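You operate a simulated robot arm through the tools that you are given. There is no shell and no other tool.

You are at the controls of a simulated two-armed robot. One attempt, no reset.

JOB
The boiler has locked out. Mend what its display names and reset it until it burns.

It is judged by the outcome, as a careful person would: the job done as asked, and still so three seconds after it is handed in. It fails if anything else is knocked over, pushed out of place, dropped, spilled or broken.

ROBOT AND FRAMES
Two 7-joint arms with two-finger grippers on one trunk that stands fixed in place. Base frame: the origin is at the foot of the trunk, x ahead of it, y to its left, z up. Units: m, degrees, N and s.
The left shoulder is at [0.06, 0.123, 1.02], the right one opposite. Each reaches about 0.894 m from its shoulder. Payload 1.47 kg a hand.
The TCP of each hand is the grasp point between the finger pads, 0.016 m short of the fingertips. In the tool frame z runs along the fingers and y along their closing line. Largest opening 0.087 m; the body of the gripper starts 0.055 m behind the TCP.
Orientation is that of the tool frame in the base frame, as a unit quaternion [x, y, z, w]. With the fingers straight down and closing along the base's y, the tool's x points along the base's -x, its y along +y and its z along -z.

CONTROLS
- The arms move only by the tool play_rows. It takes "left_increments", "right_increments" or both (then of equal length, played together; a hand with none holds still); each is a list of rows, each a list of 7 numbers: the turn, a rotation vector about the base's x, y, z in units of 6 degrees (1.0 is 6 degrees), then the shift along the base's x, y, z in units of 50 mm (1.0 is 50 mm), then the closure, from 0 (fully open) to 1 (shut). In form: [[rx, ry, rz, x, y, z, grip], ...]. A call has 1 to 20 rows; each row shifts and turns the commanded pose from where the row before left it. A call with a number of a shift or a turn outside -1 to 1 is refused whole. A row lasts 0.2 s, in which the tool goes at most 0.05 m and 8.6 degrees; a call with a longer step from one row to the next is refused whole, and so is a gripper value outside its range. Where a pose cannot be reached the arm comes as near as it can. A force on the tool above 40 N (or 10 N above the force at the start of the call, whichever is more), or a blocked arm, ends the call early, and 0.2 s more pass. Each finger travels about 0.153 m/s and halts on what it meets, pressing with about 27 N; the grip force reading is that of the motor and also rises with nothing between the fingers. The clock runs only during rows and for 0.2 s after the last one: add rows that do not move to give the fingers time. The reply holds the time, the measured pose of the TCP, the force on the tool along the base axes, the opening and the grip force, in the units named above and with some noise, with the torque about the TCP (base axes, N m) and any sound that the robot's microphone picked up.
- Cameras (640 x 400 px; columns grow to the right, rows downward): "scene" is now at [0.0938, 0.0295, 1.6132]; the picture's right is [0.29, -0.96, 0.00], its down [-0.33, -0.10, -0.94] and it looks along [0.90, 0.27, -0.35] (base axes); focal length 250 px, centre (320, 200). "left" rides on the left gripper at [0.073, -0.012, -0.09] in its tool frame; the picture's right is [0.16, 0.99, 0.00], its down [-0.72, 0.12, -0.68] and it looks along [-0.67, 0.11, 0.73] (tool axes); focal length 247 px, centre (320, 200). "right" rides on the right gripper at [0.073, 0.012, -0.09] in its tool frame; the picture's right is [-0.16, 0.99, 0.00], its down [-0.72, -0.12, -0.68] and it looks along [-0.67, -0.11, 0.73] (tool axes); focal length 247 px, centre (320, 200). There is no depth. A picture from a camera that has moved, and an enlarged one, comes with that camera's place and axes in the base frame and with its lens. The place of the scene camera against the robot may be out by one fixed shift of up to 0.012 m in any direction.
- snapshot(camera): a new picture of that camera. It takes no simulated time.
- move_column(by): slides the trunk up (or, below 0, down) by that many m; the arms and the scene camera ride with it, the base frame stays. It gives what a move gives, with no picture.
- turn_head(pan, tilt): turns the head with the scene camera to pan (to the left, within 120 degrees either way) and tilt (down, from -29 to 69), counted from straight ahead of the robot. It gives what a move gives.
- zoom(camera, box): a new picture of the part [left, top, right, bottom] of that camera's present view, enlarged. It takes no simulated time.
- hand_in(): hands the job in; it is judged then, once.

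Places have to be worked out from the pictures, the camera data and where the tool is seen. Open the grippers and draw the arms clear of the work before you hand the job in, unless the task says otherwise.

The tools are called after ">>>" by a JSON object that holds its "method" and its "body". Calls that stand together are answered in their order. play_rows: Moves the arms, as the interface text tells. Its arguments: {"type":"object","properties":{"left_increments":{"type":"array","items":{"type":"array","items":{"type":"number"}}},"right_increments":{"type":"array","items":{"type":"array","items":{"type":"number"}}}},"required":[]} The other tools are called the same way: move_column (by) slides the trunk up or down; turn_head (pan, tilt) turns the head that bears the scene camera; snapshot (camera) takes a picture; zoom (camera, box) takes an enlarged picture of a part of a camera's view; hand_in () hands the job in.

At the start:

```text
clock: 0.0
left_ee_pos: [0.327, 0.2187, 1.5217]
left_tcp_rot: [-0.001, 1.0, 0.0, 0.001]
left_wrist_force: [0.5, 0.8, -0.4]
left_ft_torque: [0.02, 0.0, 0.02]
left_opening: 0.0872
left_grasp_force: 0.0
right_ee_pos: [0.3881, -0.0582, 1.4929]
right_tcp_rot: [0.001, 1.0, 0.0, -0.001]
right_wrist_force: [0.2, -0.3, -0.1]
right_ft_torque: [0.03, 0.01, -0.02]
right_opening: 0.0869
right_grasp_force: 0.0
trunk travel left (down, up): [-0.175, 0.055]
head pan, tilt: [16.6, 20.4]
```

scene: 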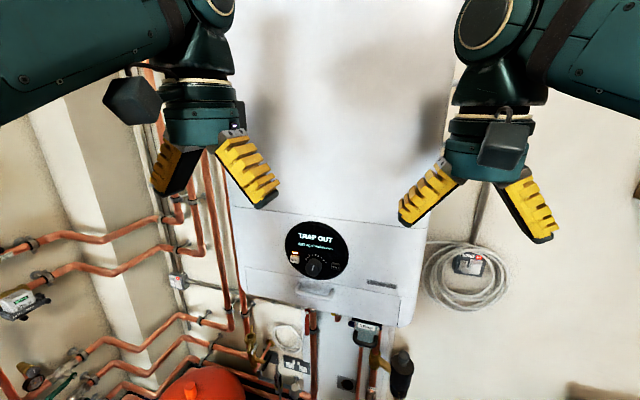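
right: 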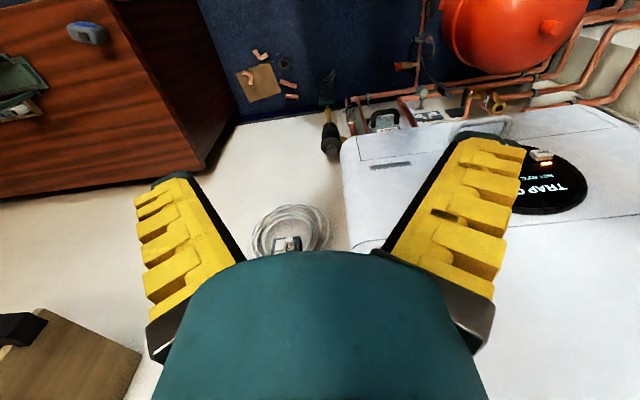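
left: 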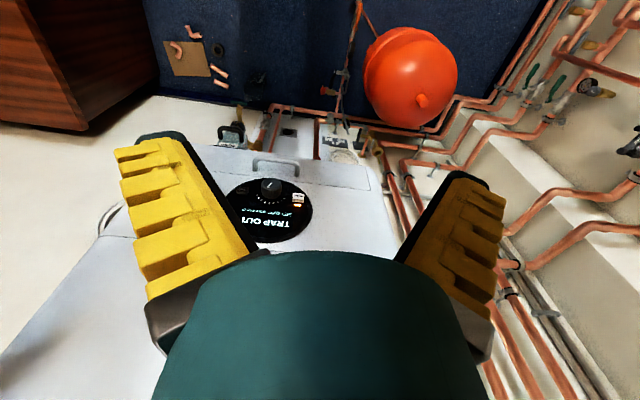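

The display seems to read "TRAP OUT". I'll enlarge the display and the surroundings to read them first.

>>> {"method": "zoom", "body": {"camera": "scene", "box": [270, 210, 370, 290]}}

>>> {"method": "zoom", "body": {"camera": "scene", "box": [220, 270, 440, 400]}}

>>> {"method": "zoom", "body": {"camera": "scene", "box": [400, 220, 560, 320]}}

>>> {"method": "zoom", "body": {"camera": "right", "box": [200, 0, 520, 200]}}

```text
5.00 times, centred on (320, 250) of scene
camera zoom: at [0.0938, 0.0295, 1.6132], right [0.29, -0.96, 0.0], down [-0.33, -0.1, -0.94], along [0.9, 0.27, -0.35], focal length 1248 px, centre (320, -50)
```

zoom: 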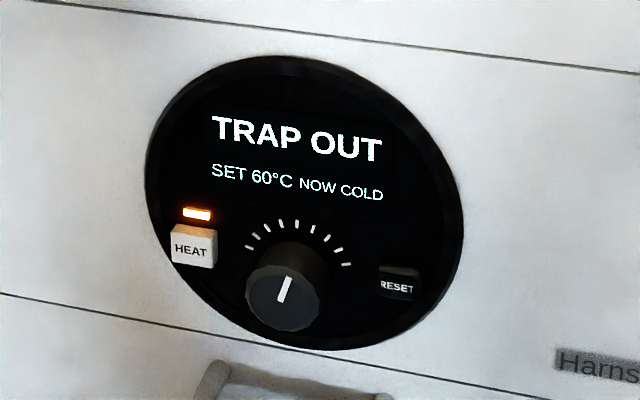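

```text
2.91 times, centred on (330, 335) of scene
camera zoom: at [0.0938, 0.0295, 1.6132], right [0.29, -0.96, 0.0], down [-0.33, -0.1, -0.94], along [0.9, 0.27, -0.35], focal length 726 px, centre (291, -193)
```

zoom: 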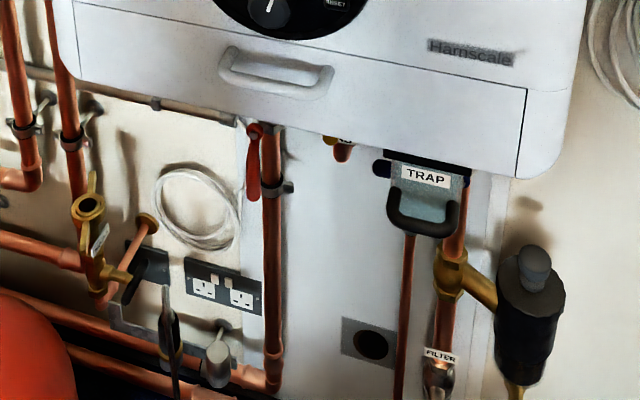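

```text
4.00 times, centred on (480, 270) of scene
camera zoom: at [0.0938, 0.0295, 1.6132], right [0.29, -0.96, 0.0], down [-0.33, -0.1, -0.94], along [0.9, 0.27, -0.35], focal length 999 px, centre (-320, -80)
```

zoom: 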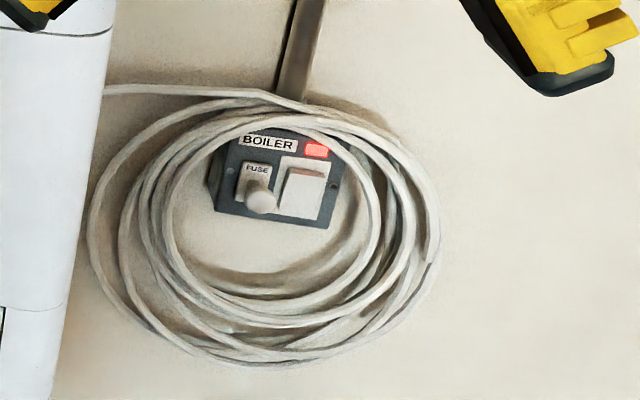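

```text
2.00 times, centred on (360, 100) of right
camera zoom: at [0.3154, -0.0474, 1.5822], right [0.16, 0.99, 0.0], down [0.72, -0.12, 0.68], along [0.67, -0.11, -0.73], focal length 494 px, centre (240, 400)
```

zoom: 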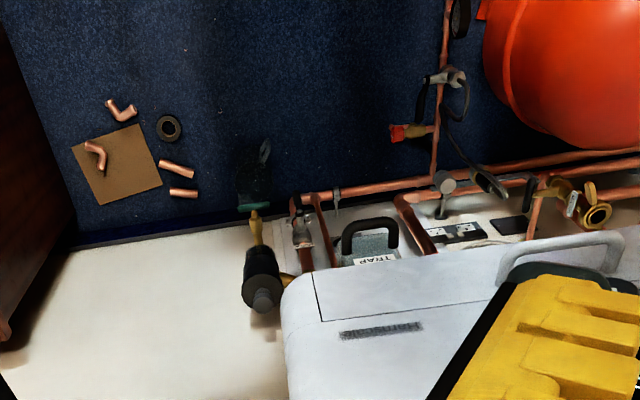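

The display reads "TRAP OUT", and below the case there is a TRAP cartridge with a handle, at roughly [0.58, 0.05, 1.10]. I'll turn the head toward it to see better how it sits.

>>> {"method": "turn_head", "body": {"pan": 5, "tilt": 50}}

>>> {"method": "snapshot", "body": {"camera": "scene"}}

>>> {"method": "zoom", "body": {"camera": "scene", "box": [240, 120, 440, 245]}}

```text
clock: 0.9
left_ee_pos: [0.3255, 0.2205, 1.5222]
left_tcp_rot: [0.0, 1.0, 0.0, 0.0]
left_wrist_force: [-1.2, 0.1, -0.4]
left_ft_torque: [0.02, 0.05, -0.02]
left_opening: 0.0871
left_grasp_force: 0.0
right_ee_pos: [0.3894, -0.0581, 1.4919]
right_tcp_rot: [0.001, 1.0, 0.0, -0.001]
right_wrist_force: [-0.6, -0.6, 0.4]
right_ft_torque: [0.02, 0.02, 0.01]
right_opening: 0.087
right_grasp_force: 0.0
trunk travel left (down, up): [-0.175, 0.055]
head pan, tilt: [5.0, 50.0]
```

```text
taken
camera scene: at [0.0813, 0.0096, 1.5684], right [0.09, -1.0, 0.0], down [-0.76, -0.07, -0.64], along [0.64, 0.06, -0.77], focal length 250 px, centre (320, 200)
```

scene: 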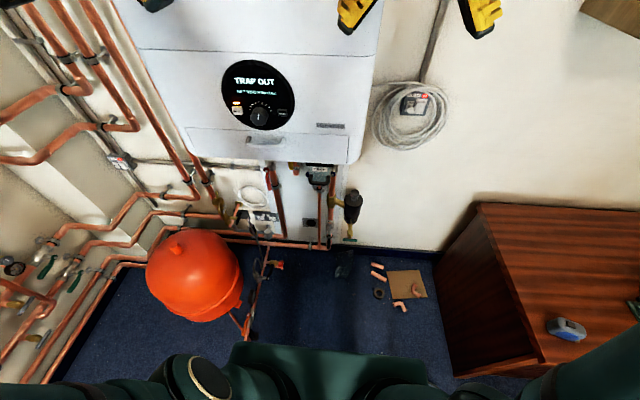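

```text
3.20 times, centred on (340, 182) of scene
camera zoom: at [0.0813, 0.0096, 1.5684], right [0.09, -1.0, 0.0], down [-0.76, -0.07, -0.64], along [0.64, 0.06, -0.77], focal length 799 px, centre (256, 256)
```

zoom: 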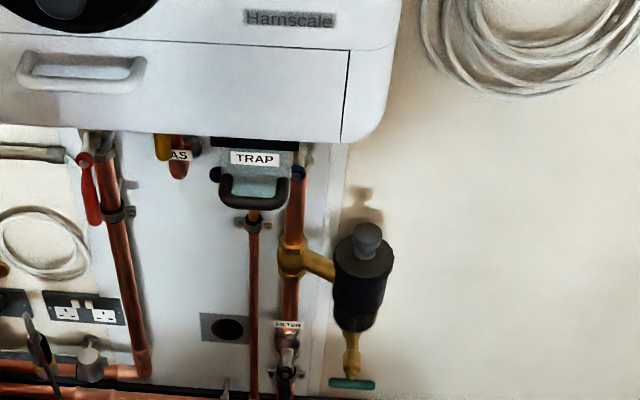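

The trap sits in a black frame under the case, its U-shaped handle facing me. I'll zoom hard on it, and on the valves beside it.

>>> {"method": "zoom", "body": {"camera": "scene", "box": [294, 155, 346, 188]}}

>>> {"method": "zoom", "body": {"camera": "right", "box": [340, 90, 440, 150]}}

>>> {"method": "zoom", "body": {"camera": "left", "box": [180, 90, 340, 190]}}

```text
12.12 times, centred on (320, 172) of scene
camera zoom: at [0.0813, 0.0096, 1.5684], right [0.09, -1.0, 0.0], down [-0.76, -0.07, -0.64], along [0.64, 0.06, -0.77], focal length 3026 px, centre (320, 546)
```

zoom: 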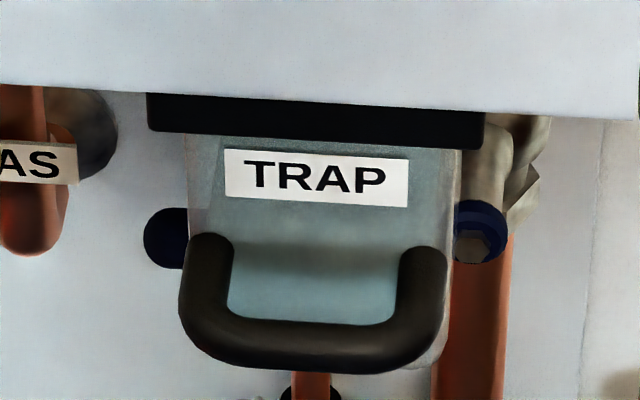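

```text
6.40 times, centred on (390, 120) of right
camera zoom: at [0.3153, -0.0474, 1.5822], right [0.16, 0.99, 0.0], down [0.72, -0.12, 0.68], along [0.67, -0.11, -0.73], focal length 1581 px, centre (-128, 712)
```

zoom: 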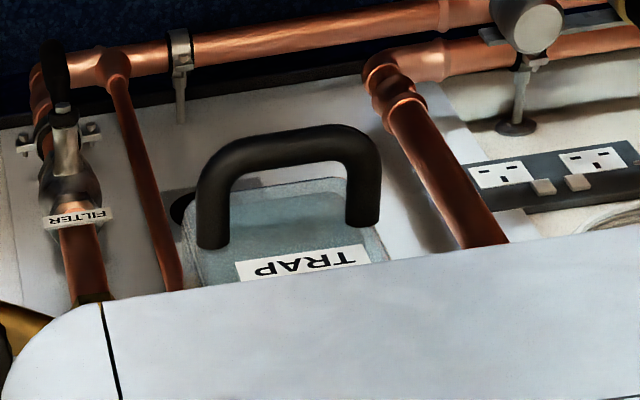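

```text
4.00 times, centred on (260, 140) of left
camera zoom: at [0.2525, 0.2062, 1.6122], right [-0.16, 0.99, 0.0], down [0.72, 0.12, 0.68], along [0.67, 0.11, -0.73], focal length 988 px, centre (560, 440)
```

zoom: 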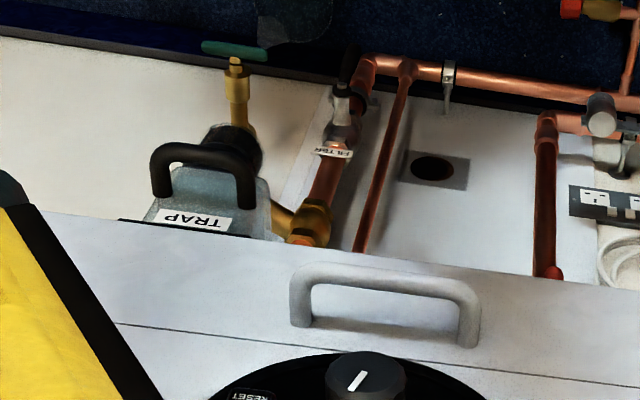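

The trap looks like a cartridge running in a black rail, hanging partly out toward me. I'll bring the right hand down in front of it, tilted 45°, so that its camera looks at it horizontally.

>>> {"method": "play_rows", "body": {"right_increments": [[0, -0.94, 0, -0.08, 0.1, -0.9, 0], [0, -0.94, 0, -0.08, 0.1, -0.9, 0], [0, -0.94, 0, -0.08, 0.1, -0.9, 0], [0, -0.94, 0, -0.08, 0.1, -0.9, 0], [0, -0.94, 0, -0.08, 0.1, -0.9, 0], [0, -0.94, 0, -0.08, 0.1, -0.9, 0], [0, -0.94, 0, -0.08, 0.1, -0.9, 0], [0, -0.94, 0, -0.08, 0.1, -0.9, 0]]}}

>>> {"method": "snapshot", "body": {"camera": "right"}}

>>> {"method": "snapshot", "body": {"camera": "scene"}}

```text
clock: 2.7
left_ee_pos: [0.328, 0.2219, 1.5213]
left_tcp_rot: [0.0, 1.0, -0.001, -0.001]
left_wrist_force: [0.2, 0.1, 0.1]
left_ft_torque: [-0.04, 0.05, 0.03]
left_opening: 0.0873
left_grasp_force: 0.2
right_ee_pos: [0.3783, 0.0009, 1.1413]
right_tcp_rot: [-0.001, 0.924, -0.001, 0.382]
right_wrist_force: [0.0, 0.8, 0.2]
right_ft_torque: [-0.02, 0.02, -0.01]
right_opening: 0.0869
right_grasp_force: 0.0
right hand out of reach, approached as far as the arm can: row 8
trunk travel left (down, up): [-0.175, 0.055]
head pan, tilt: [5.0, 50.0]
```

```text
taken
camera right: at [0.262, 0.0118, 1.1537], right [0.11, 0.99, 0.11], down [0.03, -0.11, 0.99], along [0.99, -0.11, -0.04], focal length 247 px, centre (320, 200)
```

right: 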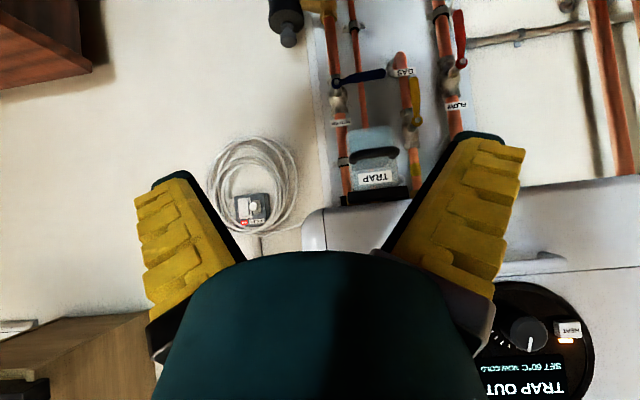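

```text
taken
camera scene: at [0.0839, 0.0116, 1.5681], right [0.09, -1.0, 0.0], down [-0.76, -0.07, -0.64], along [0.64, 0.05, -0.77], focal length 250 px, centre (320, 200)
```

scene: 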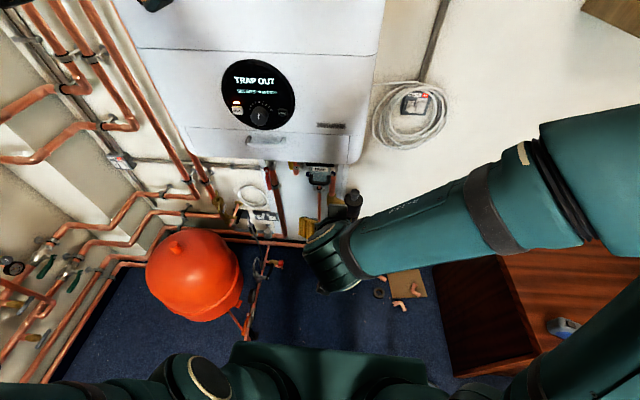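

The hand camera now faces the trap. I'll zoom in on it, on the valves beside it, and on the display.

>>> {"method": "zoom", "body": {"camera": "right", "box": [320, 110, 440, 210]}}

>>> {"method": "zoom", "body": {"camera": "right", "box": [300, 0, 500, 125]}}

>>> {"method": "zoom", "body": {"camera": "right", "box": [200, 130, 320, 240]}}

```text
4.00 times, centred on (380, 160) of right
camera zoom: at [0.262, 0.0118, 1.1537], right [0.11, 0.99, 0.11], down [0.03, -0.11, 0.99], along [0.99, -0.11, -0.04], focal length 988 px, centre (80, 360)
```

zoom: 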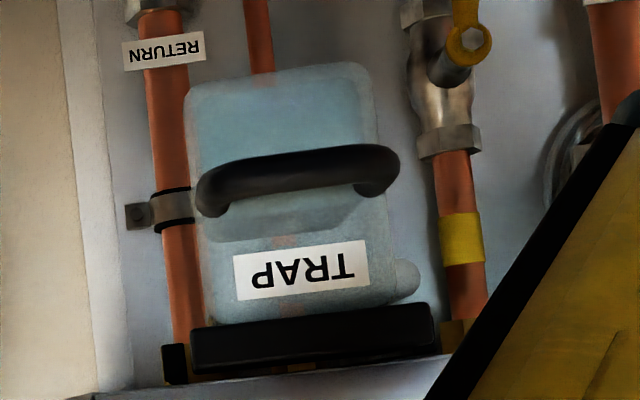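

```text
3.20 times, centred on (400, 62) of right
camera zoom: at [0.262, 0.0118, 1.1537], right [0.11, 0.99, 0.11], down [0.03, -0.11, 0.99], along [0.99, -0.11, -0.04], focal length 790 px, centre (64, 640)
```

zoom: 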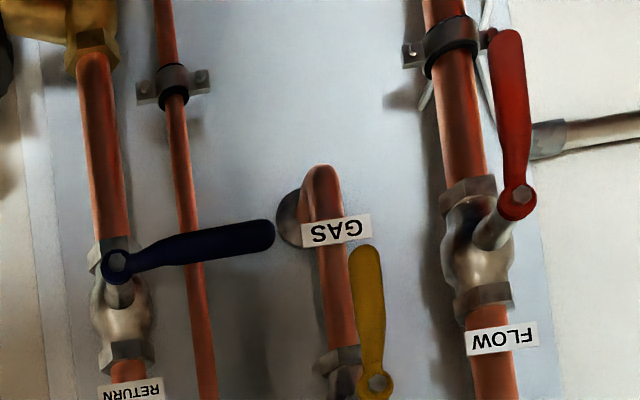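

```text
3.64 times, centred on (260, 185) of right
camera zoom: at [0.262, 0.0118, 1.1537], right [0.11, 0.99, 0.11], down [0.03, -0.11, 0.99], along [0.99, -0.11, -0.04], focal length 898 px, centre (538, 254)
```

zoom: 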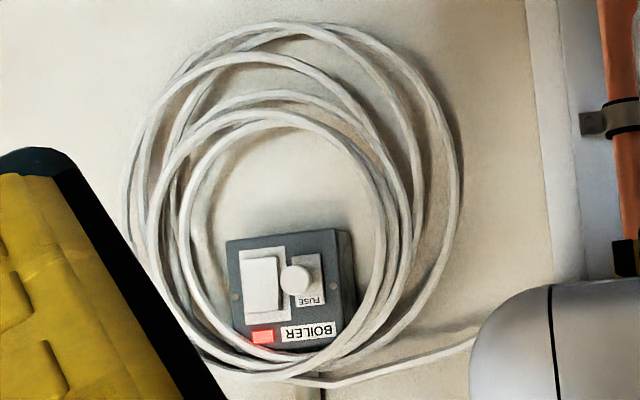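

The label is at about [0.57, 0.049, 1.121] and the handle bar about 28 mm nearer, so the trap most likely slides back along +x. I'll view it from the side with the right hand to confirm how far out it is and how the rail runs.

>>> {"method": "play_rows", "body": {"right_increments": [[0, 0, 0.83, 0.11, -0.24, -0.14, 0], [0, 0, 0.83, 0.11, -0.24, -0.14, 0], [0, 0, 0.83, 0.11, -0.24, -0.14, 0], [0, 0, 0.83, 0.11, -0.24, -0.14, 0], [0, 0, 0.83, 0.11, -0.24, -0.14, 0], [0, 0, 0.83, 0.11, -0.24, -0.14, 0], [0, 0, 0.83, 0.11, -0.24, -0.14, 0], [0, 0, 0.83, 0.11, -0.24, -0.14, 0], [0, 0, 0.83, 0.11, -0.24, -0.14, 0], [0, 0, 0.83, 0.11, -0.24, -0.14, 0]]}}

>>> {"method": "snapshot", "body": {"camera": "right"}}

```text
clock: 4.9
left_ee_pos: [0.3259, 0.2193, 1.5217]
left_tcp_rot: [0.001, 1.0, 0.0, 0.0]
left_wrist_force: [-0.2, -0.1, -0.2]
left_ft_torque: [0.01, -0.02, 0.01]
left_opening: 0.0871
left_grasp_force: 0.0
right_ee_pos: [0.4592, -0.1024, 1.0873]
right_tcp_rot: [-0.389, 0.837, 0.162, 0.348]
right_wrist_force: [0.3, -1.0, -0.1]
right_ft_torque: [0.02, 0.0, -0.01]
right_opening: 0.087
right_grasp_force: 0.1
right hand out of reach, approached as far as the arm can: row 1, 2, 3, 4
trunk travel left (down, up): [-0.175, 0.055]
head pan, tilt: [5.0, 50.0]
```

```text
taken
camera right: at [0.375, -0.1826, 1.0982], right [-0.68, 0.72, 0.11], down [0.11, -0.05, 0.99], along [0.72, 0.69, -0.04], focal length 247 px, centre (320, 200)
```

right: 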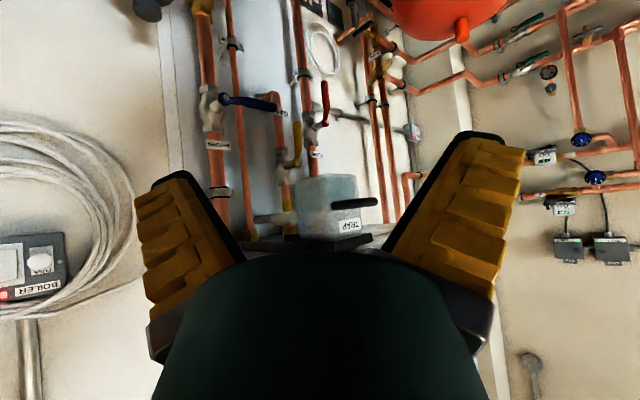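

>>> {"method": "zoom", "body": {"camera": "right", "box": [230, 150, 400, 256]}}

```text
3.76 times, centred on (315, 203) of right
camera zoom: at [0.375, -0.1826, 1.0982], right [-0.68, 0.72, 0.11], down [0.11, -0.05, 0.99], along [0.72, 0.69, -0.04], focal length 930 px, centre (339, 189)
```

zoom: 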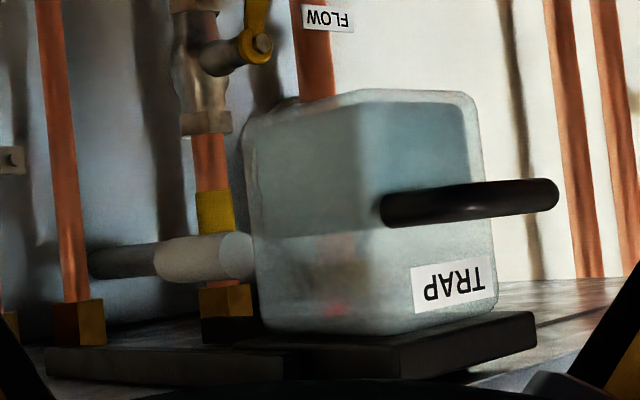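

The side view shows a spigot at the back of the trap, next to a dark grey pipe behind it, with two black rails above. I'll zoom in on that joint.

>>> {"method": "zoom", "body": {"camera": "right", "box": [240, 190, 310, 234]}}

>>> {"method": "zoom", "body": {"camera": "right", "box": [290, 160, 390, 250]}}

>>> {"method": "zoom", "body": {"camera": "right", "box": [180, 0, 380, 160]}}

```text
9.09 times, centred on (275, 212) of right
camera zoom: at [0.375, -0.1826, 1.0982], right [-0.68, 0.72, 0.11], down [0.11, -0.05, 0.99], along [0.72, 0.69, -0.04], focal length 2245 px, centre (729, 91)
```

zoom: 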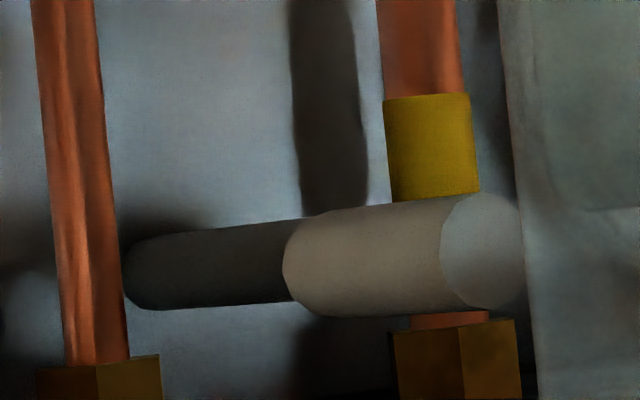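

```text
4.44 times, centred on (340, 205) of right
camera zoom: at [0.375, -0.1826, 1.0982], right [-0.68, 0.72, 0.11], down [0.11, -0.05, 0.99], along [0.72, 0.69, -0.04], focal length 1098 px, centre (231, 178)
```

zoom: 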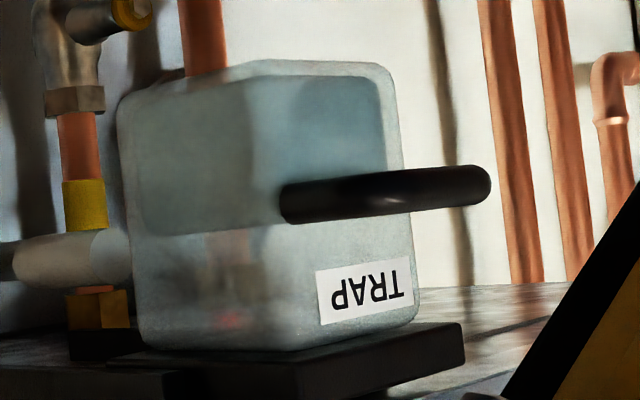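

```text
2.50 times, centred on (280, 80) of right
camera zoom: at [0.375, -0.1826, 1.0982], right [-0.68, 0.72, 0.11], down [0.11, -0.05, 0.99], along [0.72, 0.69, -0.04], focal length 617 px, centre (420, 500)
```

zoom: 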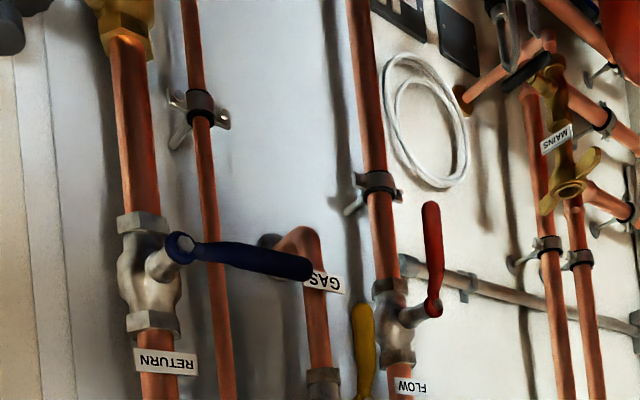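

The pale tube behind may or may not belong to the trap, and the flange on top seems to slide into a fixed holder farther back. I'll look from below to be sure: lower the right hand, square it up and pitch its camera upward.

>>> {"method": "play_rows", "body": {"right_increments": [[0, 0, -0.83, -0.1, 0.26, -0.4, 0], [0, 0, -0.83, -0.1, 0.26, -0.4, 0], [0, 0, -0.83, -0.1, 0.26, -0.4, 0], [0, 0, -0.83, 0, 0.26, -0.4, 0], [0, 0, -0.83, 0, 0.26, -0.4, 0], [0, 0, -0.83, 0, 0.26, -0.4, 0], [0, 0, -0.83, 0, 0.26, -0.3, 0], [0, 0, -0.83, 0, 0.26, -0.3, 0], [0, 0, -0.83, 0, 0.26, -0.2, 0], [0, 0, -0.83, 0, 0.2, 0, 0], [0, -0.94, 0, 0, 0, 0, 0], [0, -0.94, 0, 0, 0, 0, 0], [0, -0.94, 0, 0, 0, 0, 0], [0, -0.94, 0, 0, 0, 0, 0], [0, -0.94, 0, 0, 0, 0, 0], [0, -0.94, 0, 0, 0, 0, 0]]}}

>>> {"method": "snapshot", "body": {"camera": "right"}}

```text
clock: 8.3
left_ee_pos: [0.3267, 0.2227, 1.522]
left_tcp_rot: [0.001, 1.0, -0.001, 0.001]
left_wrist_force: [-0.2, 1.6, 0.3]
left_ft_torque: [-0.03, -0.05, 0.02]
left_opening: 0.0869
left_grasp_force: 0.2
right_ee_pos: [0.4436, 0.0272, 0.9258]
right_tcp_rot: [0.0, 0.771, -0.001, 0.636]
right_wrist_force: [-0.5, 0.8, -0.3]
right_ft_torque: [-0.03, -0.02, -0.04]
right_opening: 0.087
right_grasp_force: 0.1
trunk travel left (down, up): [-0.175, 0.055]
head pan, tilt: [5.0, 50.0]
```

```text
taken
camera right: at [0.3403, 0.0381, 0.8718], right [0.03, 0.99, 0.15], down [-0.53, -0.12, 0.84], along [0.85, -0.11, 0.52], focal length 247 px, centre (320, 200)
```

right: 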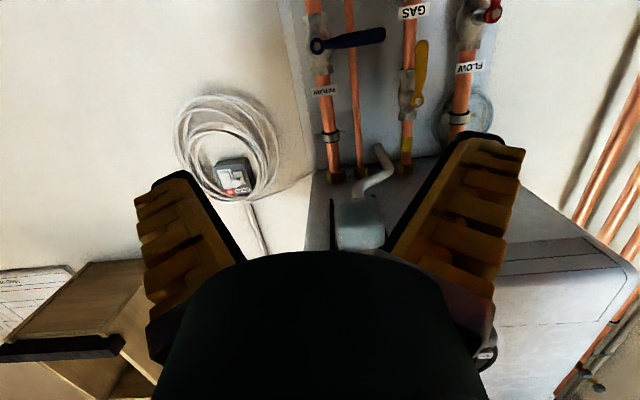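

>>> {"method": "zoom", "body": {"camera": "right", "box": [300, 130, 430, 260]}}

```text
3.08 times, centred on (365, 195) of right
camera zoom: at [0.3403, 0.0381, 0.8718], right [0.03, 0.99, 0.15], down [-0.53, -0.12, 0.84], along [0.85, -0.11, 0.52], focal length 760 px, centre (182, 215)
```

zoom: 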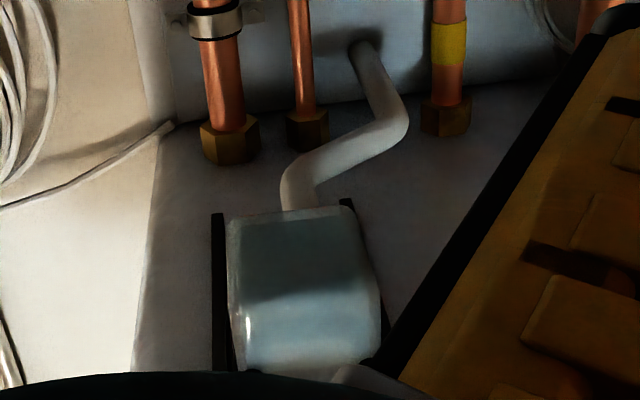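

From below it's clear: the trap hangs between two rails running along x, and the fixed condensate pipe ends around x≈0.69, about 50 mm behind the trap's back (x≈0.635). So it has to be slid straight back. I'll close the right fingers, level them and line them up in front of the handle bar ([0.541, 0.049, 1.096]).

>>> {"method": "play_rows", "body": {"right_increments": [[0, -0.92, 0, -0.1, 0.11, 0.5, 0.5], [0, -0.92, 0, -0.1, 0.11, 0.5, 1], [0, 0, 0, 0, 0.11, 0.6, 1], [0, 0, 0, 0, 0.11, 0.6, 1], [0, 0, 0, 0, 0, 0.6, 1], [0, 0, 0, 0, 0, 0.6, 1]]}}

>>> {"method": "snapshot", "body": {"camera": "right"}}

>>> {"method": "snapshot", "body": {"camera": "scene"}}

```text
clock: 9.7
left_ee_pos: [0.3257, 0.2192, 1.5229]
left_tcp_rot: [0.0, 1.0, 0.0, 0.001]
left_wrist_force: [0.0, -0.7, -0.1]
left_ft_torque: [0.0, -0.02, -0.04]
left_opening: 0.0871
left_grasp_force: 0.0
right_ee_pos: [0.4429, 0.0541, 1.1002]
right_tcp_rot: [0.001, 0.707, -0.001, 0.707]
right_wrist_force: [-0.2, 0.6, 1.1]
right_ft_torque: [-0.03, -0.03, 0.03]
right_opening: 0.0001
right_grasp_force: 26.5
right hand out of reach, approached as far as the arm can: row 2
trunk travel left (down, up): [-0.175, 0.055]
head pan, tilt: [5.0, 50.0]
```

```text
taken
camera right: at [0.3526, 0.0647, 1.0279], right [0.0, 0.99, 0.16], down [-0.68, -0.12, 0.72], along [0.73, -0.11, 0.67], focal length 247 px, centre (320, 200)
```

right: 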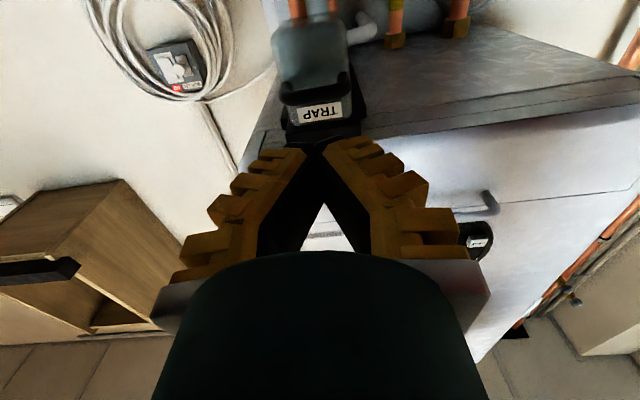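

```text
taken
camera scene: at [0.0809, 0.0092, 1.5684], right [0.09, -1.0, 0.0], down [-0.76, -0.07, -0.64], along [0.64, 0.06, -0.77], focal length 250 px, centre (320, 200)
```

scene: 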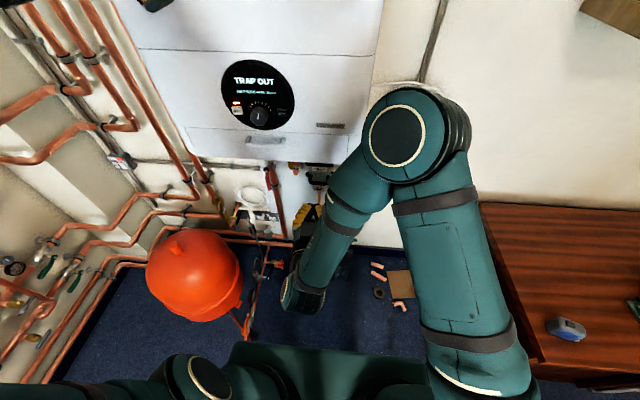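

Fingers are closed and level in front of the handle. A zoom will check the alignment before pushing.

>>> {"method": "zoom", "body": {"camera": "right", "box": [250, 20, 390, 170]}}

>>> {"method": "zoom", "body": {"camera": "scene", "box": [260, 140, 400, 230]}}

```text
2.67 times, centred on (320, 95) of right
camera zoom: at [0.3526, 0.0647, 1.0279], right [0.0, 0.99, 0.16], down [-0.68, -0.12, 0.72], along [0.73, -0.11, 0.67], focal length 659 px, centre (320, 480)
```

zoom: 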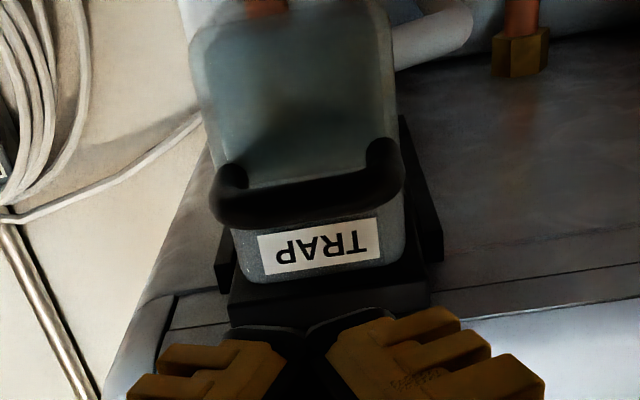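

```text
4.44 times, centred on (330, 185) of scene
camera zoom: at [0.0809, 0.0092, 1.5684], right [0.09, -1.0, 0.0], down [-0.76, -0.07, -0.64], along [0.64, 0.06, -0.77], focal length 1110 px, centre (276, 267)
```

zoom: 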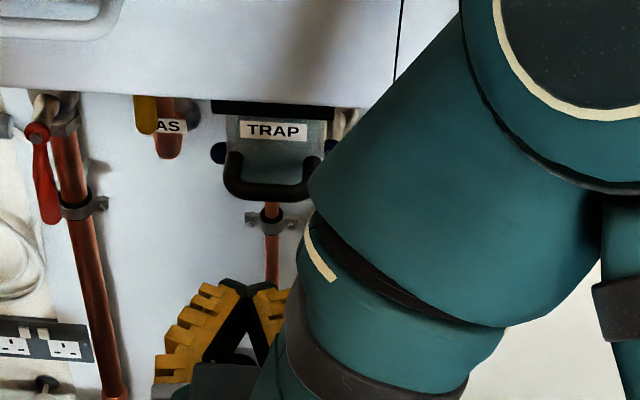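

The handle triangulates again to [0.541, 0.050, 1.095], in line with the fingers. I'll approach and then press gently along +x in small steps.

>>> {"method": "play_rows", "body": {"right_increments": [[0, 0, 0, 0.45, -0.04, -0.04, 1], [0, 0, 0, 0.45, -0.04, -0.04, 1], [0, 0, 0, 0.3, 0, 0, 1], [0, 0, 0, 0.1, 0, 0, 1], [0, 0, 0, 0.1, 0, 0, 1], [0, 0, 0, 0.1, 0, 0, 1], [0, 0, 0, 0.1, 0, 0, 1]]}}

>>> {"method": "zoom", "body": {"camera": "right", "box": [220, 20, 420, 170]}}

```text
clock: 11.3
left_ee_pos: [0.3262, 0.2197, 1.5214]
left_tcp_rot: [0.001, 1.0, 0.0, 0.0]
left_wrist_force: [-0.2, 0.6, -0.2]
left_ft_torque: [-0.03, 0.03, 0.0]
left_opening: 0.087
left_grasp_force: 0.0
right_ee_pos: [0.5244, 0.0497, 1.0957]
right_tcp_rot: [0.002, 0.708, 0.0, 0.706]
right_wrist_force: [-1.0, 0.0, 0.1]
right_ft_torque: [-0.01, 0.03, 0.03]
right_opening: 0.0
right_grasp_force: 26.7
trunk travel left (down, up): [-0.175, 0.055]
head pan, tilt: [5.0, 50.0]
```

```text
2.67 times, centred on (320, 95) of right
camera zoom: at [0.4345, 0.0611, 1.0239], right [0.0, 0.99, 0.16], down [-0.68, -0.12, 0.72], along [0.73, -0.11, 0.67], focal length 659 px, centre (320, 480)
```

zoom: 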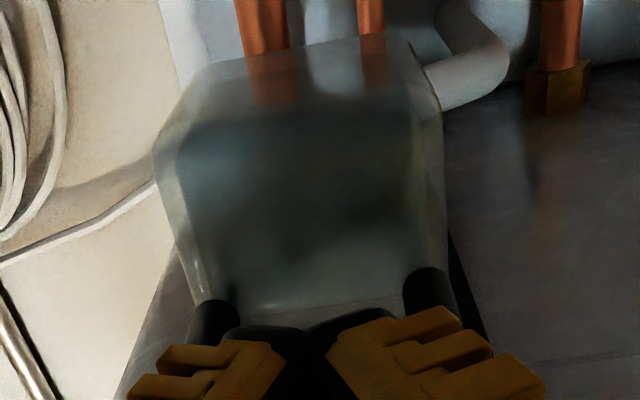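

The fingers are at the bar, and the force is still small. I'll continue pushing slowly.

>>> {"method": "play_rows", "body": {"right_increments": [[0, 0, 0, 0.1, 0, 0, 1], [0, 0, 0, 0.1, 0, 0, 1], [0, 0, 0, 0.1, 0, 0, 1], [0, 0, 0, 0.1, 0, 0, 1]]}}

>>> {"method": "zoom", "body": {"camera": "right", "box": [220, 20, 420, 170]}}

>>> {"method": "zoom", "body": {"camera": "scene", "box": [260, 140, 400, 230]}}

```text
clock: 12.3
left_ee_pos: [0.3259, 0.2189, 1.5221]
left_tcp_rot: [0.0, 1.0, 0.0, 0.0]
left_wrist_force: [-0.5, -0.3, 0.3]
left_ft_torque: [-0.05, -0.01, -0.01]
left_opening: 0.0872
left_grasp_force: 0.1
right_ee_pos: [0.5439, 0.0498, 1.0972]
right_tcp_rot: [0.0, 0.708, 0.0, 0.707]
right_wrist_force: [-1.4, 0.2, -1.6]
right_ft_torque: [0.01, 0.03, 0.02]
right_opening: 0.0
right_grasp_force: 27.0
trunk travel left (down, up): [-0.175, 0.055]
head pan, tilt: [5.0, 50.0]
```

```text
2.67 times, centred on (320, 95) of right
camera zoom: at [0.4542, 0.061, 1.024], right [0.0, 0.99, 0.16], down [-0.68, -0.12, 0.72], along [0.73, -0.11, 0.67], focal length 659 px, centre (320, 480)
```

zoom: 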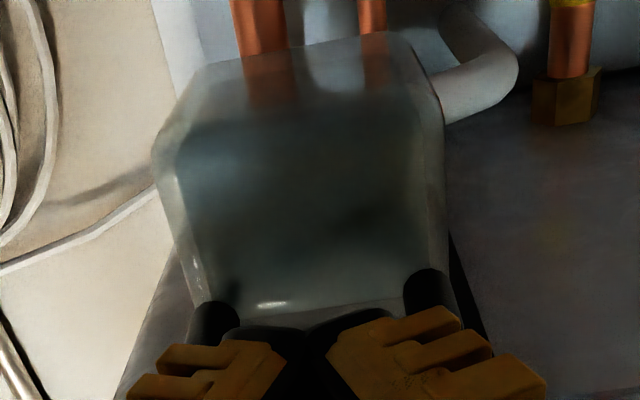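

```text
4.44 times, centred on (330, 185) of scene
camera zoom: at [0.0812, 0.0096, 1.5684], right [0.09, -1.0, 0.0], down [-0.76, -0.07, -0.64], along [0.64, 0.06, -0.77], focal length 1110 px, centre (276, 267)
```

zoom: 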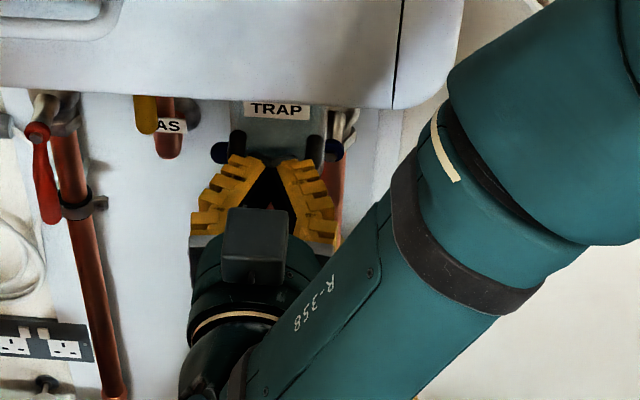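

The trap slides freely with the fingers (the force is only about 1.5 N). I'll keep pushing towards the seat.

>>> {"method": "play_rows", "body": {"right_increments": [[0, 0, 0, 0.1, 0, 0, 1], [0, 0, 0, 0.1, 0, 0, 1], [0, 0, 0, 0.1, 0, 0, 1], [0, 0, 0, 0.1, 0, 0, 1]]}}

>>> {"method": "zoom", "body": {"camera": "right", "box": [220, 20, 420, 170]}}

>>> {"method": "zoom", "body": {"camera": "scene", "box": [200, 40, 400, 180]}}

```text
clock: 13.3
left_ee_pos: [0.3269, 0.2194, 1.5245]
left_tcp_rot: [0.0, 1.0, 0.0, 0.0]
left_wrist_force: [0.3, 0.1, 1.0]
left_ft_torque: [0.02, 0.01, 0.01]
left_opening: 0.087
left_grasp_force: 0.0
right_ee_pos: [0.5662, 0.0503, 1.096]
right_tcp_rot: [-0.001, 0.707, 0.0, 0.707]
right_wrist_force: [0.0, -0.2, 0.1]
right_ft_torque: [-0.02, -0.01, -0.02]
right_opening: 0.0
right_grasp_force: 27.3
trunk travel left (down, up): [-0.175, 0.055]
head pan, tilt: [5.0, 50.0]
```

```text
2.67 times, centred on (320, 95) of right
camera zoom: at [0.4744, 0.061, 1.0241], right [0.0, 0.99, 0.16], down [-0.68, -0.12, 0.72], along [0.73, -0.11, 0.67], focal length 659 px, centre (320, 480)
```

zoom: 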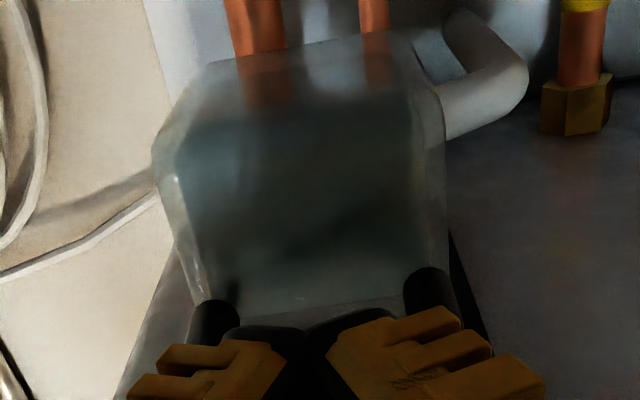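

```text
2.86 times, centred on (300, 110) of scene
camera zoom: at [0.0814, 0.0096, 1.5684], right [0.09, -1.0, 0.0], down [-0.76, -0.07, -0.64], along [0.64, 0.06, -0.77], focal length 713 px, centre (377, 457)
```

zoom: 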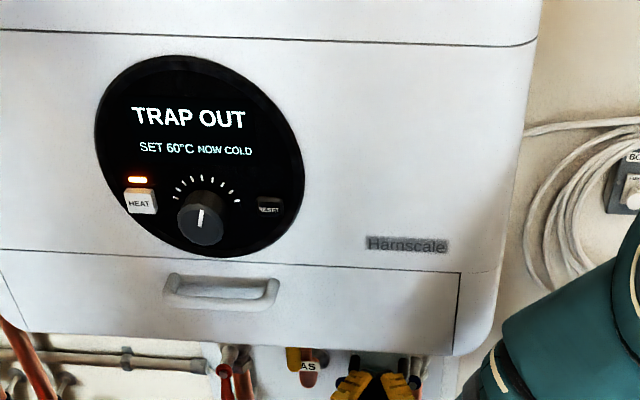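

It is still sliding freely, and the display still reads TRAP OUT. I'll go on with smaller steps.

>>> {"method": "play_rows", "body": {"right_increments": [[0, 0, 0, 0.08, 0, 0, 1], [0, 0, 0, 0.08, 0, 0, 1], [0, 0, 0, 0.08, 0, 0, 1]]}}

>>> {"method": "zoom", "body": {"camera": "right", "box": [220, 20, 420, 170]}}

>>> {"method": "zoom", "body": {"camera": "scene", "box": [200, 40, 400, 180]}}

```text
clock: 14.1
left_ee_pos: [0.3221, 0.2198, 1.5223]
left_tcp_rot: [0.0, 1.0, -0.001, 0.002]
left_wrist_force: [0.0, 0.1, 0.7]
left_ft_torque: [-0.02, 0.01, 0.01]
left_opening: 0.0871
left_grasp_force: 0.0
right_ee_pos: [0.5726, 0.0496, 1.0962]
right_tcp_rot: [-0.002, 0.709, 0.001, 0.706]
right_wrist_force: [-29.6, -4.4, -7.9]
right_ft_torque: [-0.1, 0.25, -0.18]
right_opening: 0.0059
right_grasp_force: 28.3
trunk travel left (down, up): [-0.175, 0.055]
head pan, tilt: [5.0, 50.0]
```

```text
2.67 times, centred on (320, 95) of right
camera zoom: at [0.482, 0.0609, 1.0238], right [0.0, 0.99, 0.16], down [-0.68, -0.12, 0.73], along [0.74, -0.1, 0.67], focal length 659 px, centre (320, 480)
```

zoom: 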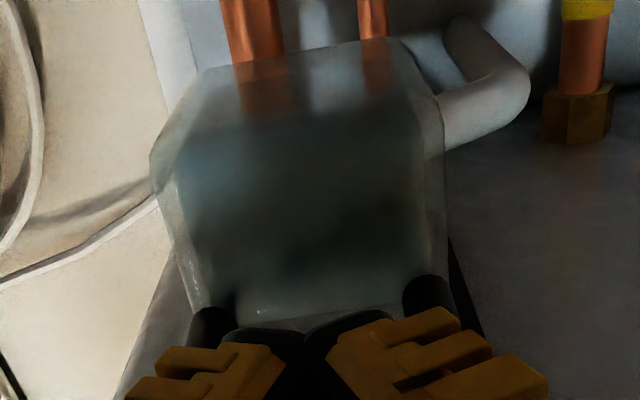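

```text
2.86 times, centred on (300, 110) of scene
camera zoom: at [0.0778, 0.009, 1.5685], right [0.09, -1.0, 0.0], down [-0.76, -0.07, -0.64], along [0.64, 0.06, -0.76], focal length 713 px, centre (377, 457)
```

zoom: 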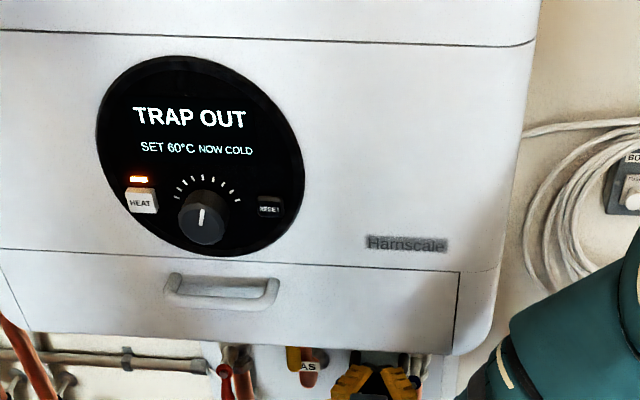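

At TCP x≈0.573 I now meet resistance (about 30 N), after roughly 54 mm of travel. I'll press a little further to see whether it seats with a click.

>>> {"method": "play_rows", "body": {"right_increments": [[0, 0, 0, 0.04, 0, 0, 1], [0, 0, 0, 0.04, 0, 0, 1], [0, 0, 0, 0.0, 0, 0, 1]]}}

>>> {"method": "zoom", "body": {"camera": "right", "box": [220, 20, 420, 170]}}

```text
clock: 14.6
left_ee_pos: [0.3227, 0.2181, 1.5237]
left_tcp_rot: [0.0, 1.0, 0.0, 0.002]
left_wrist_force: [-0.3, -0.1, -0.5]
left_ft_torque: [0.0, -0.01, -0.02]
left_opening: 0.0869
left_grasp_force: 0.1
right_ee_pos: [0.572, 0.0503, 1.0944]
right_tcp_rot: [-0.004, 0.71, 0.002, 0.704]
right_wrist_force: [-19.8, -2.7, 1.1]
right_ft_torque: [-0.05, -0.01, -0.05]
right_opening: 0.0061
right_grasp_force: 28.3
trunk travel left (down, up): [-0.175, 0.055]
head pan, tilt: [5.0, 50.0]
stopped in row 2 (right hand): the force on the tool passed its limit at 42 N (the readings are from after the stop); the commanded pose is now the measured one
```

```text
2.67 times, centred on (320, 95) of right
camera zoom: at [0.482, 0.061, 1.0232], right [0.0, 0.99, 0.16], down [-0.67, -0.12, 0.73], along [0.74, -0.1, 0.67], focal length 659 px, centre (320, 480)
```

zoom: 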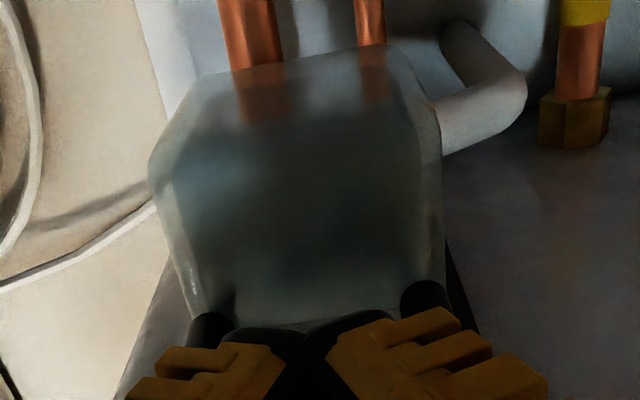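

It hit a firm stop at over 40 N with no further movement. I'll back off and inspect the trap from the side to see whether it has met the pipe.

>>> {"method": "play_rows", "body": {"right_increments": [[0, 0, 0, -0.2, 0, 0, 1], [0, 0, 0, -0.5, 0, 0, 1], [0, 0, 0, -0.6, 0, 0, 1], [0, 0, 0, -0.6, 0, 0, 0.5], [0, 0, 0, -0.4, 0, 0, 0]]}}

>>> {"method": "zoom", "body": {"camera": "right", "box": [250, 20, 390, 170]}}

>>> {"method": "zoom", "body": {"camera": "scene", "box": [260, 140, 400, 230]}}

```text
clock: 15.8
left_ee_pos: [0.327, 0.2211, 1.5221]
left_tcp_rot: [0.0, 1.0, -0.001, 0.0]
left_wrist_force: [0.2, 0.0, 0.3]
left_ft_torque: [0.03, 0.03, 0.0]
left_opening: 0.0868
left_grasp_force: 0.2
right_ee_pos: [0.4603, 0.0508, 1.0943]
right_tcp_rot: [-0.002, 0.71, 0.001, 0.704]
right_wrist_force: [0.1, 0.5, 0.5]
right_ft_torque: [-0.03, -0.01, 0.01]
right_opening: 0.0873
right_grasp_force: 0.2
trunk travel left (down, up): [-0.175, 0.055]
head pan, tilt: [5.0, 50.0]
```

```text
2.67 times, centred on (320, 95) of right
camera zoom: at [0.3704, 0.0609, 1.0225], right [0.0, 0.99, 0.16], down [-0.67, -0.12, 0.73], along [0.74, -0.1, 0.67], focal length 659 px, centre (320, 480)
```

zoom: 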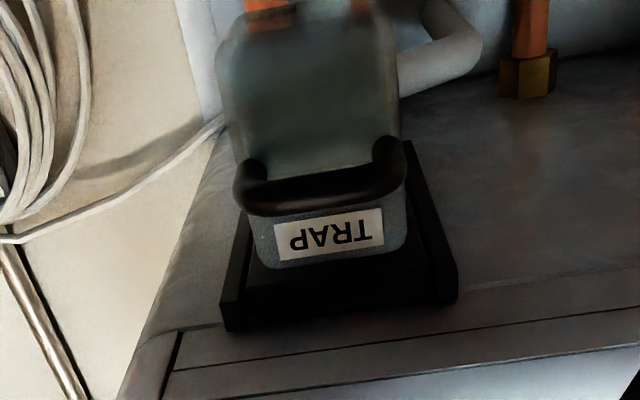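

```text
4.44 times, centred on (330, 185) of scene
camera zoom: at [0.0815, 0.0097, 1.5683], right [0.09, -1.0, 0.0], down [-0.76, -0.07, -0.64], along [0.64, 0.06, -0.77], focal length 1110 px, centre (276, 267)
```

zoom: 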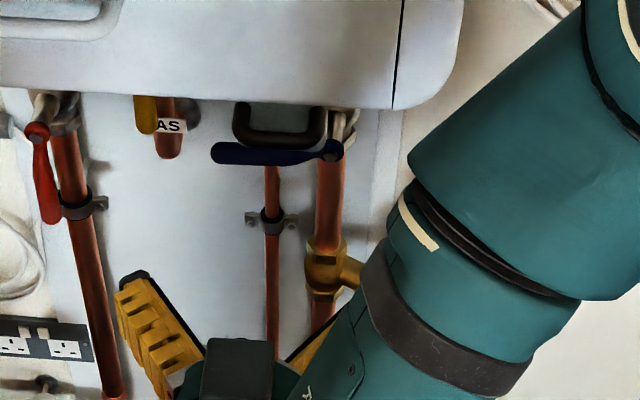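

The trap has moved back by the whole travel and now sits between the rails. I'll repeat the earlier side view to check whether the back meets the pipe.

>>> {"method": "play_rows", "body": {"right_increments": [[0, 0.94, 0, -0.2, -0.1, 0, 0], [0, 0.94, 0, -0.2, -0.2, 0, 0], [0, 0.94, 0, 0, -0.2, 0, 0], [0, 0.94, 0, 0, -0.2, 0, 0], [0, 0.94, 0, 0, -0.2, 0, 0], [0, 0.94, 0, 0, -0.2, 0, 0], [0, 0.94, 0, 0, -0.2, 0, 0], [0, 0.94, 0, 0, -0.2, 0, 0], [0, 0, 0.92, 0.1, -0.2, 0, 0], [0, 0, 0.92, 0.1, -0.2, 0, 0], [0, 0, 0.92, 0.1, -0.2, 0, 0], [0, 0, 0.92, 0.1, -0.2, 0, 0], [0, 0, 0.92, 0, -0.2, 0, 0], [0, 0, 0.92, 0, -0.2, 0, 0], [0, 0, 0.92, 0, -0.2, 0, 0], [0, 0, 0.92, 0, -0.1, 0, 0], [0, 0, 0.92, 0, -0.1, 0, 0]]}}

>>> {"method": "snapshot", "body": {"camera": "right"}}

>>> {"method": "zoom", "body": {"camera": "right", "box": [230, 150, 400, 256]}}

```text
clock: 19.4
left_ee_pos: [0.3264, 0.2209, 1.5223]
left_tcp_rot: [0.0, 1.0, 0.0, 0.0]
left_wrist_force: [-0.9, 0.4, 0.3]
left_ft_torque: [0.01, 0.01, 0.01]
left_opening: 0.0869
left_grasp_force: 0.2
right_ee_pos: [0.4611, -0.1047, 1.094]
right_tcp_rot: [-0.392, 0.839, 0.16, 0.343]
right_wrist_force: [0.1, 0.0, 0.5]
right_ft_torque: [-0.01, 0.01, -0.02]
right_opening: 0.087
right_grasp_force: 0.0
trunk travel left (down, up): [-0.175, 0.055]
head pan, tilt: [5.0, 50.0]
```

```text
taken
camera right: at [0.3776, -0.1858, 1.1076], right [-0.68, 0.72, 0.11], down [0.11, -0.04, 0.99], along [0.72, 0.69, -0.05], focal length 247 px, centre (320, 200)
```

right: 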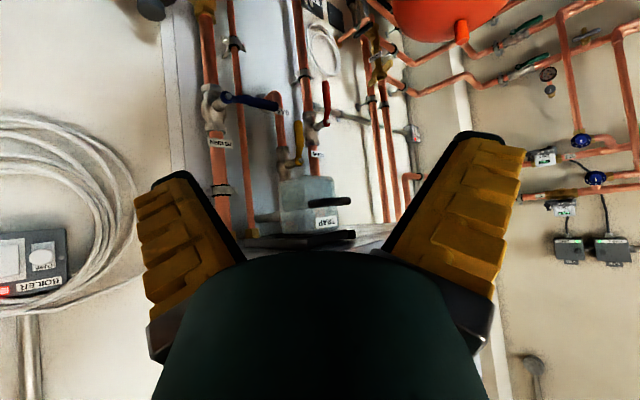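

```text
3.76 times, centred on (315, 203) of right
camera zoom: at [0.3776, -0.1858, 1.1076], right [-0.68, 0.72, 0.11], down [0.11, -0.04, 0.99], along [0.72, 0.69, -0.05], focal length 930 px, centre (339, 189)
```

zoom: 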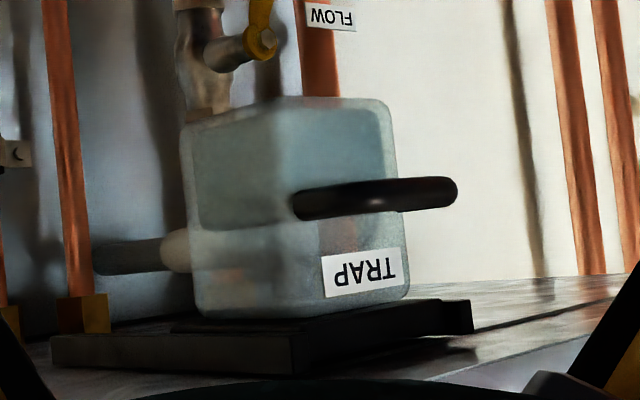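

The trap's flange is now flush in its holder, the front face has gone from x≈0.57 to 0.615, and the back meets the pipe. Next I'll take the right hand up in front of the panel, at a safe distance, to locate the RESET button exactly.

>>> {"method": "play_rows", "body": {"right_increments": [[0, 0, -0.92, -0.25, 0.1, 0.1, 0], [0, 0, -0.92, -0.25, 0.1, 0.1, 0], [0, 0, -0.92, -0.25, 0.1, 0.1, 0], [0, 0, -0.92, -0.2, 0.2, 0.1, 0], [0, 0, -0.92, -0.2, 0.3, 0.1, 0], [0, 0, -0.92, 0, 0.3, 0.2, 0], [0, 0, -0.92, 0, 0.3, 0.3, 0], [0, 0, -0.92, 0, 0.3, 0.3, 0], [0, 0, -0.92, 0, 0.3, 0.4, 0]]}}

>>> {"method": "turn_head", "body": {"pan": 5, "tilt": 38}}

>>> {"method": "snapshot", "body": {"camera": "scene"}}

>>> {"method": "snapshot", "body": {"camera": "right"}}

```text
clock: 21.4
left_ee_pos: [0.3254, 0.2214, 1.5217]
left_tcp_rot: [0.0, 1.0, 0.0, 0.001]
left_wrist_force: [-0.2, -0.1, -0.6]
left_ft_torque: [0.0, -0.02, -0.01]
left_opening: 0.0869
left_grasp_force: 0.1
right_ee_pos: [0.4338, 0.0007, 1.19]
right_tcp_rot: [-0.001, 0.926, 0.0, 0.378]
right_wrist_force: [-0.3, 0.9, -0.1]
right_ft_torque: [-0.02, -0.02, 0.02]
right_opening: 0.087
right_grasp_force: 0.0
right hand out of reach, approached as far as the arm can: row 3, 4, 5
trunk travel left (down, up): [-0.175, 0.055]
head pan, tilt: [5.0, 50.0]
```

```text
clock: 22.1
left_ee_pos: [0.3254, 0.2204, 1.5216]
left_tcp_rot: [0.0, 1.0, -0.001, 0.0]
left_wrist_force: [-0.6, 0.0, -0.3]
left_ft_torque: [-0.01, 0.0, 0.0]
left_opening: 0.0871
left_grasp_force: 0.1
right_ee_pos: [0.4327, -0.0021, 1.1891]
right_tcp_rot: [-0.002, 0.926, 0.002, 0.378]
right_wrist_force: [0.8, 0.7, 0.3]
right_ft_torque: [-0.01, -0.02, 0.01]
right_opening: 0.087
right_grasp_force: 0.1
trunk travel left (down, up): [-0.175, 0.055]
head pan, tilt: [5.0, 38.0]
```

```text
taken
camera scene: at [0.0907, 0.0105, 1.5855], right [0.09, -1.0, 0.0], down [-0.61, -0.05, -0.79], along [0.78, 0.07, -0.62], focal length 250 px, centre (320, 200)
```

scene: 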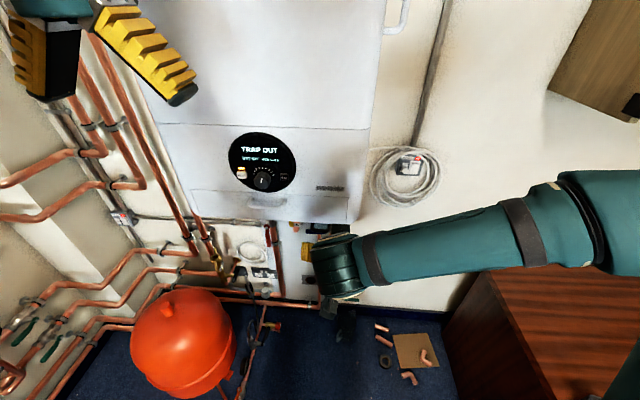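

```text
taken
camera right: at [0.3189, 0.0101, 1.2021], right [0.11, 0.99, 0.11], down [0.04, -0.12, 0.99], along [0.99, -0.1, -0.05], focal length 247 px, centre (320, 200)
```

right: 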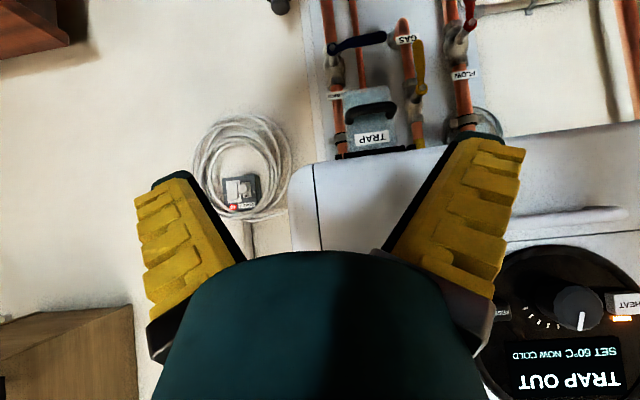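

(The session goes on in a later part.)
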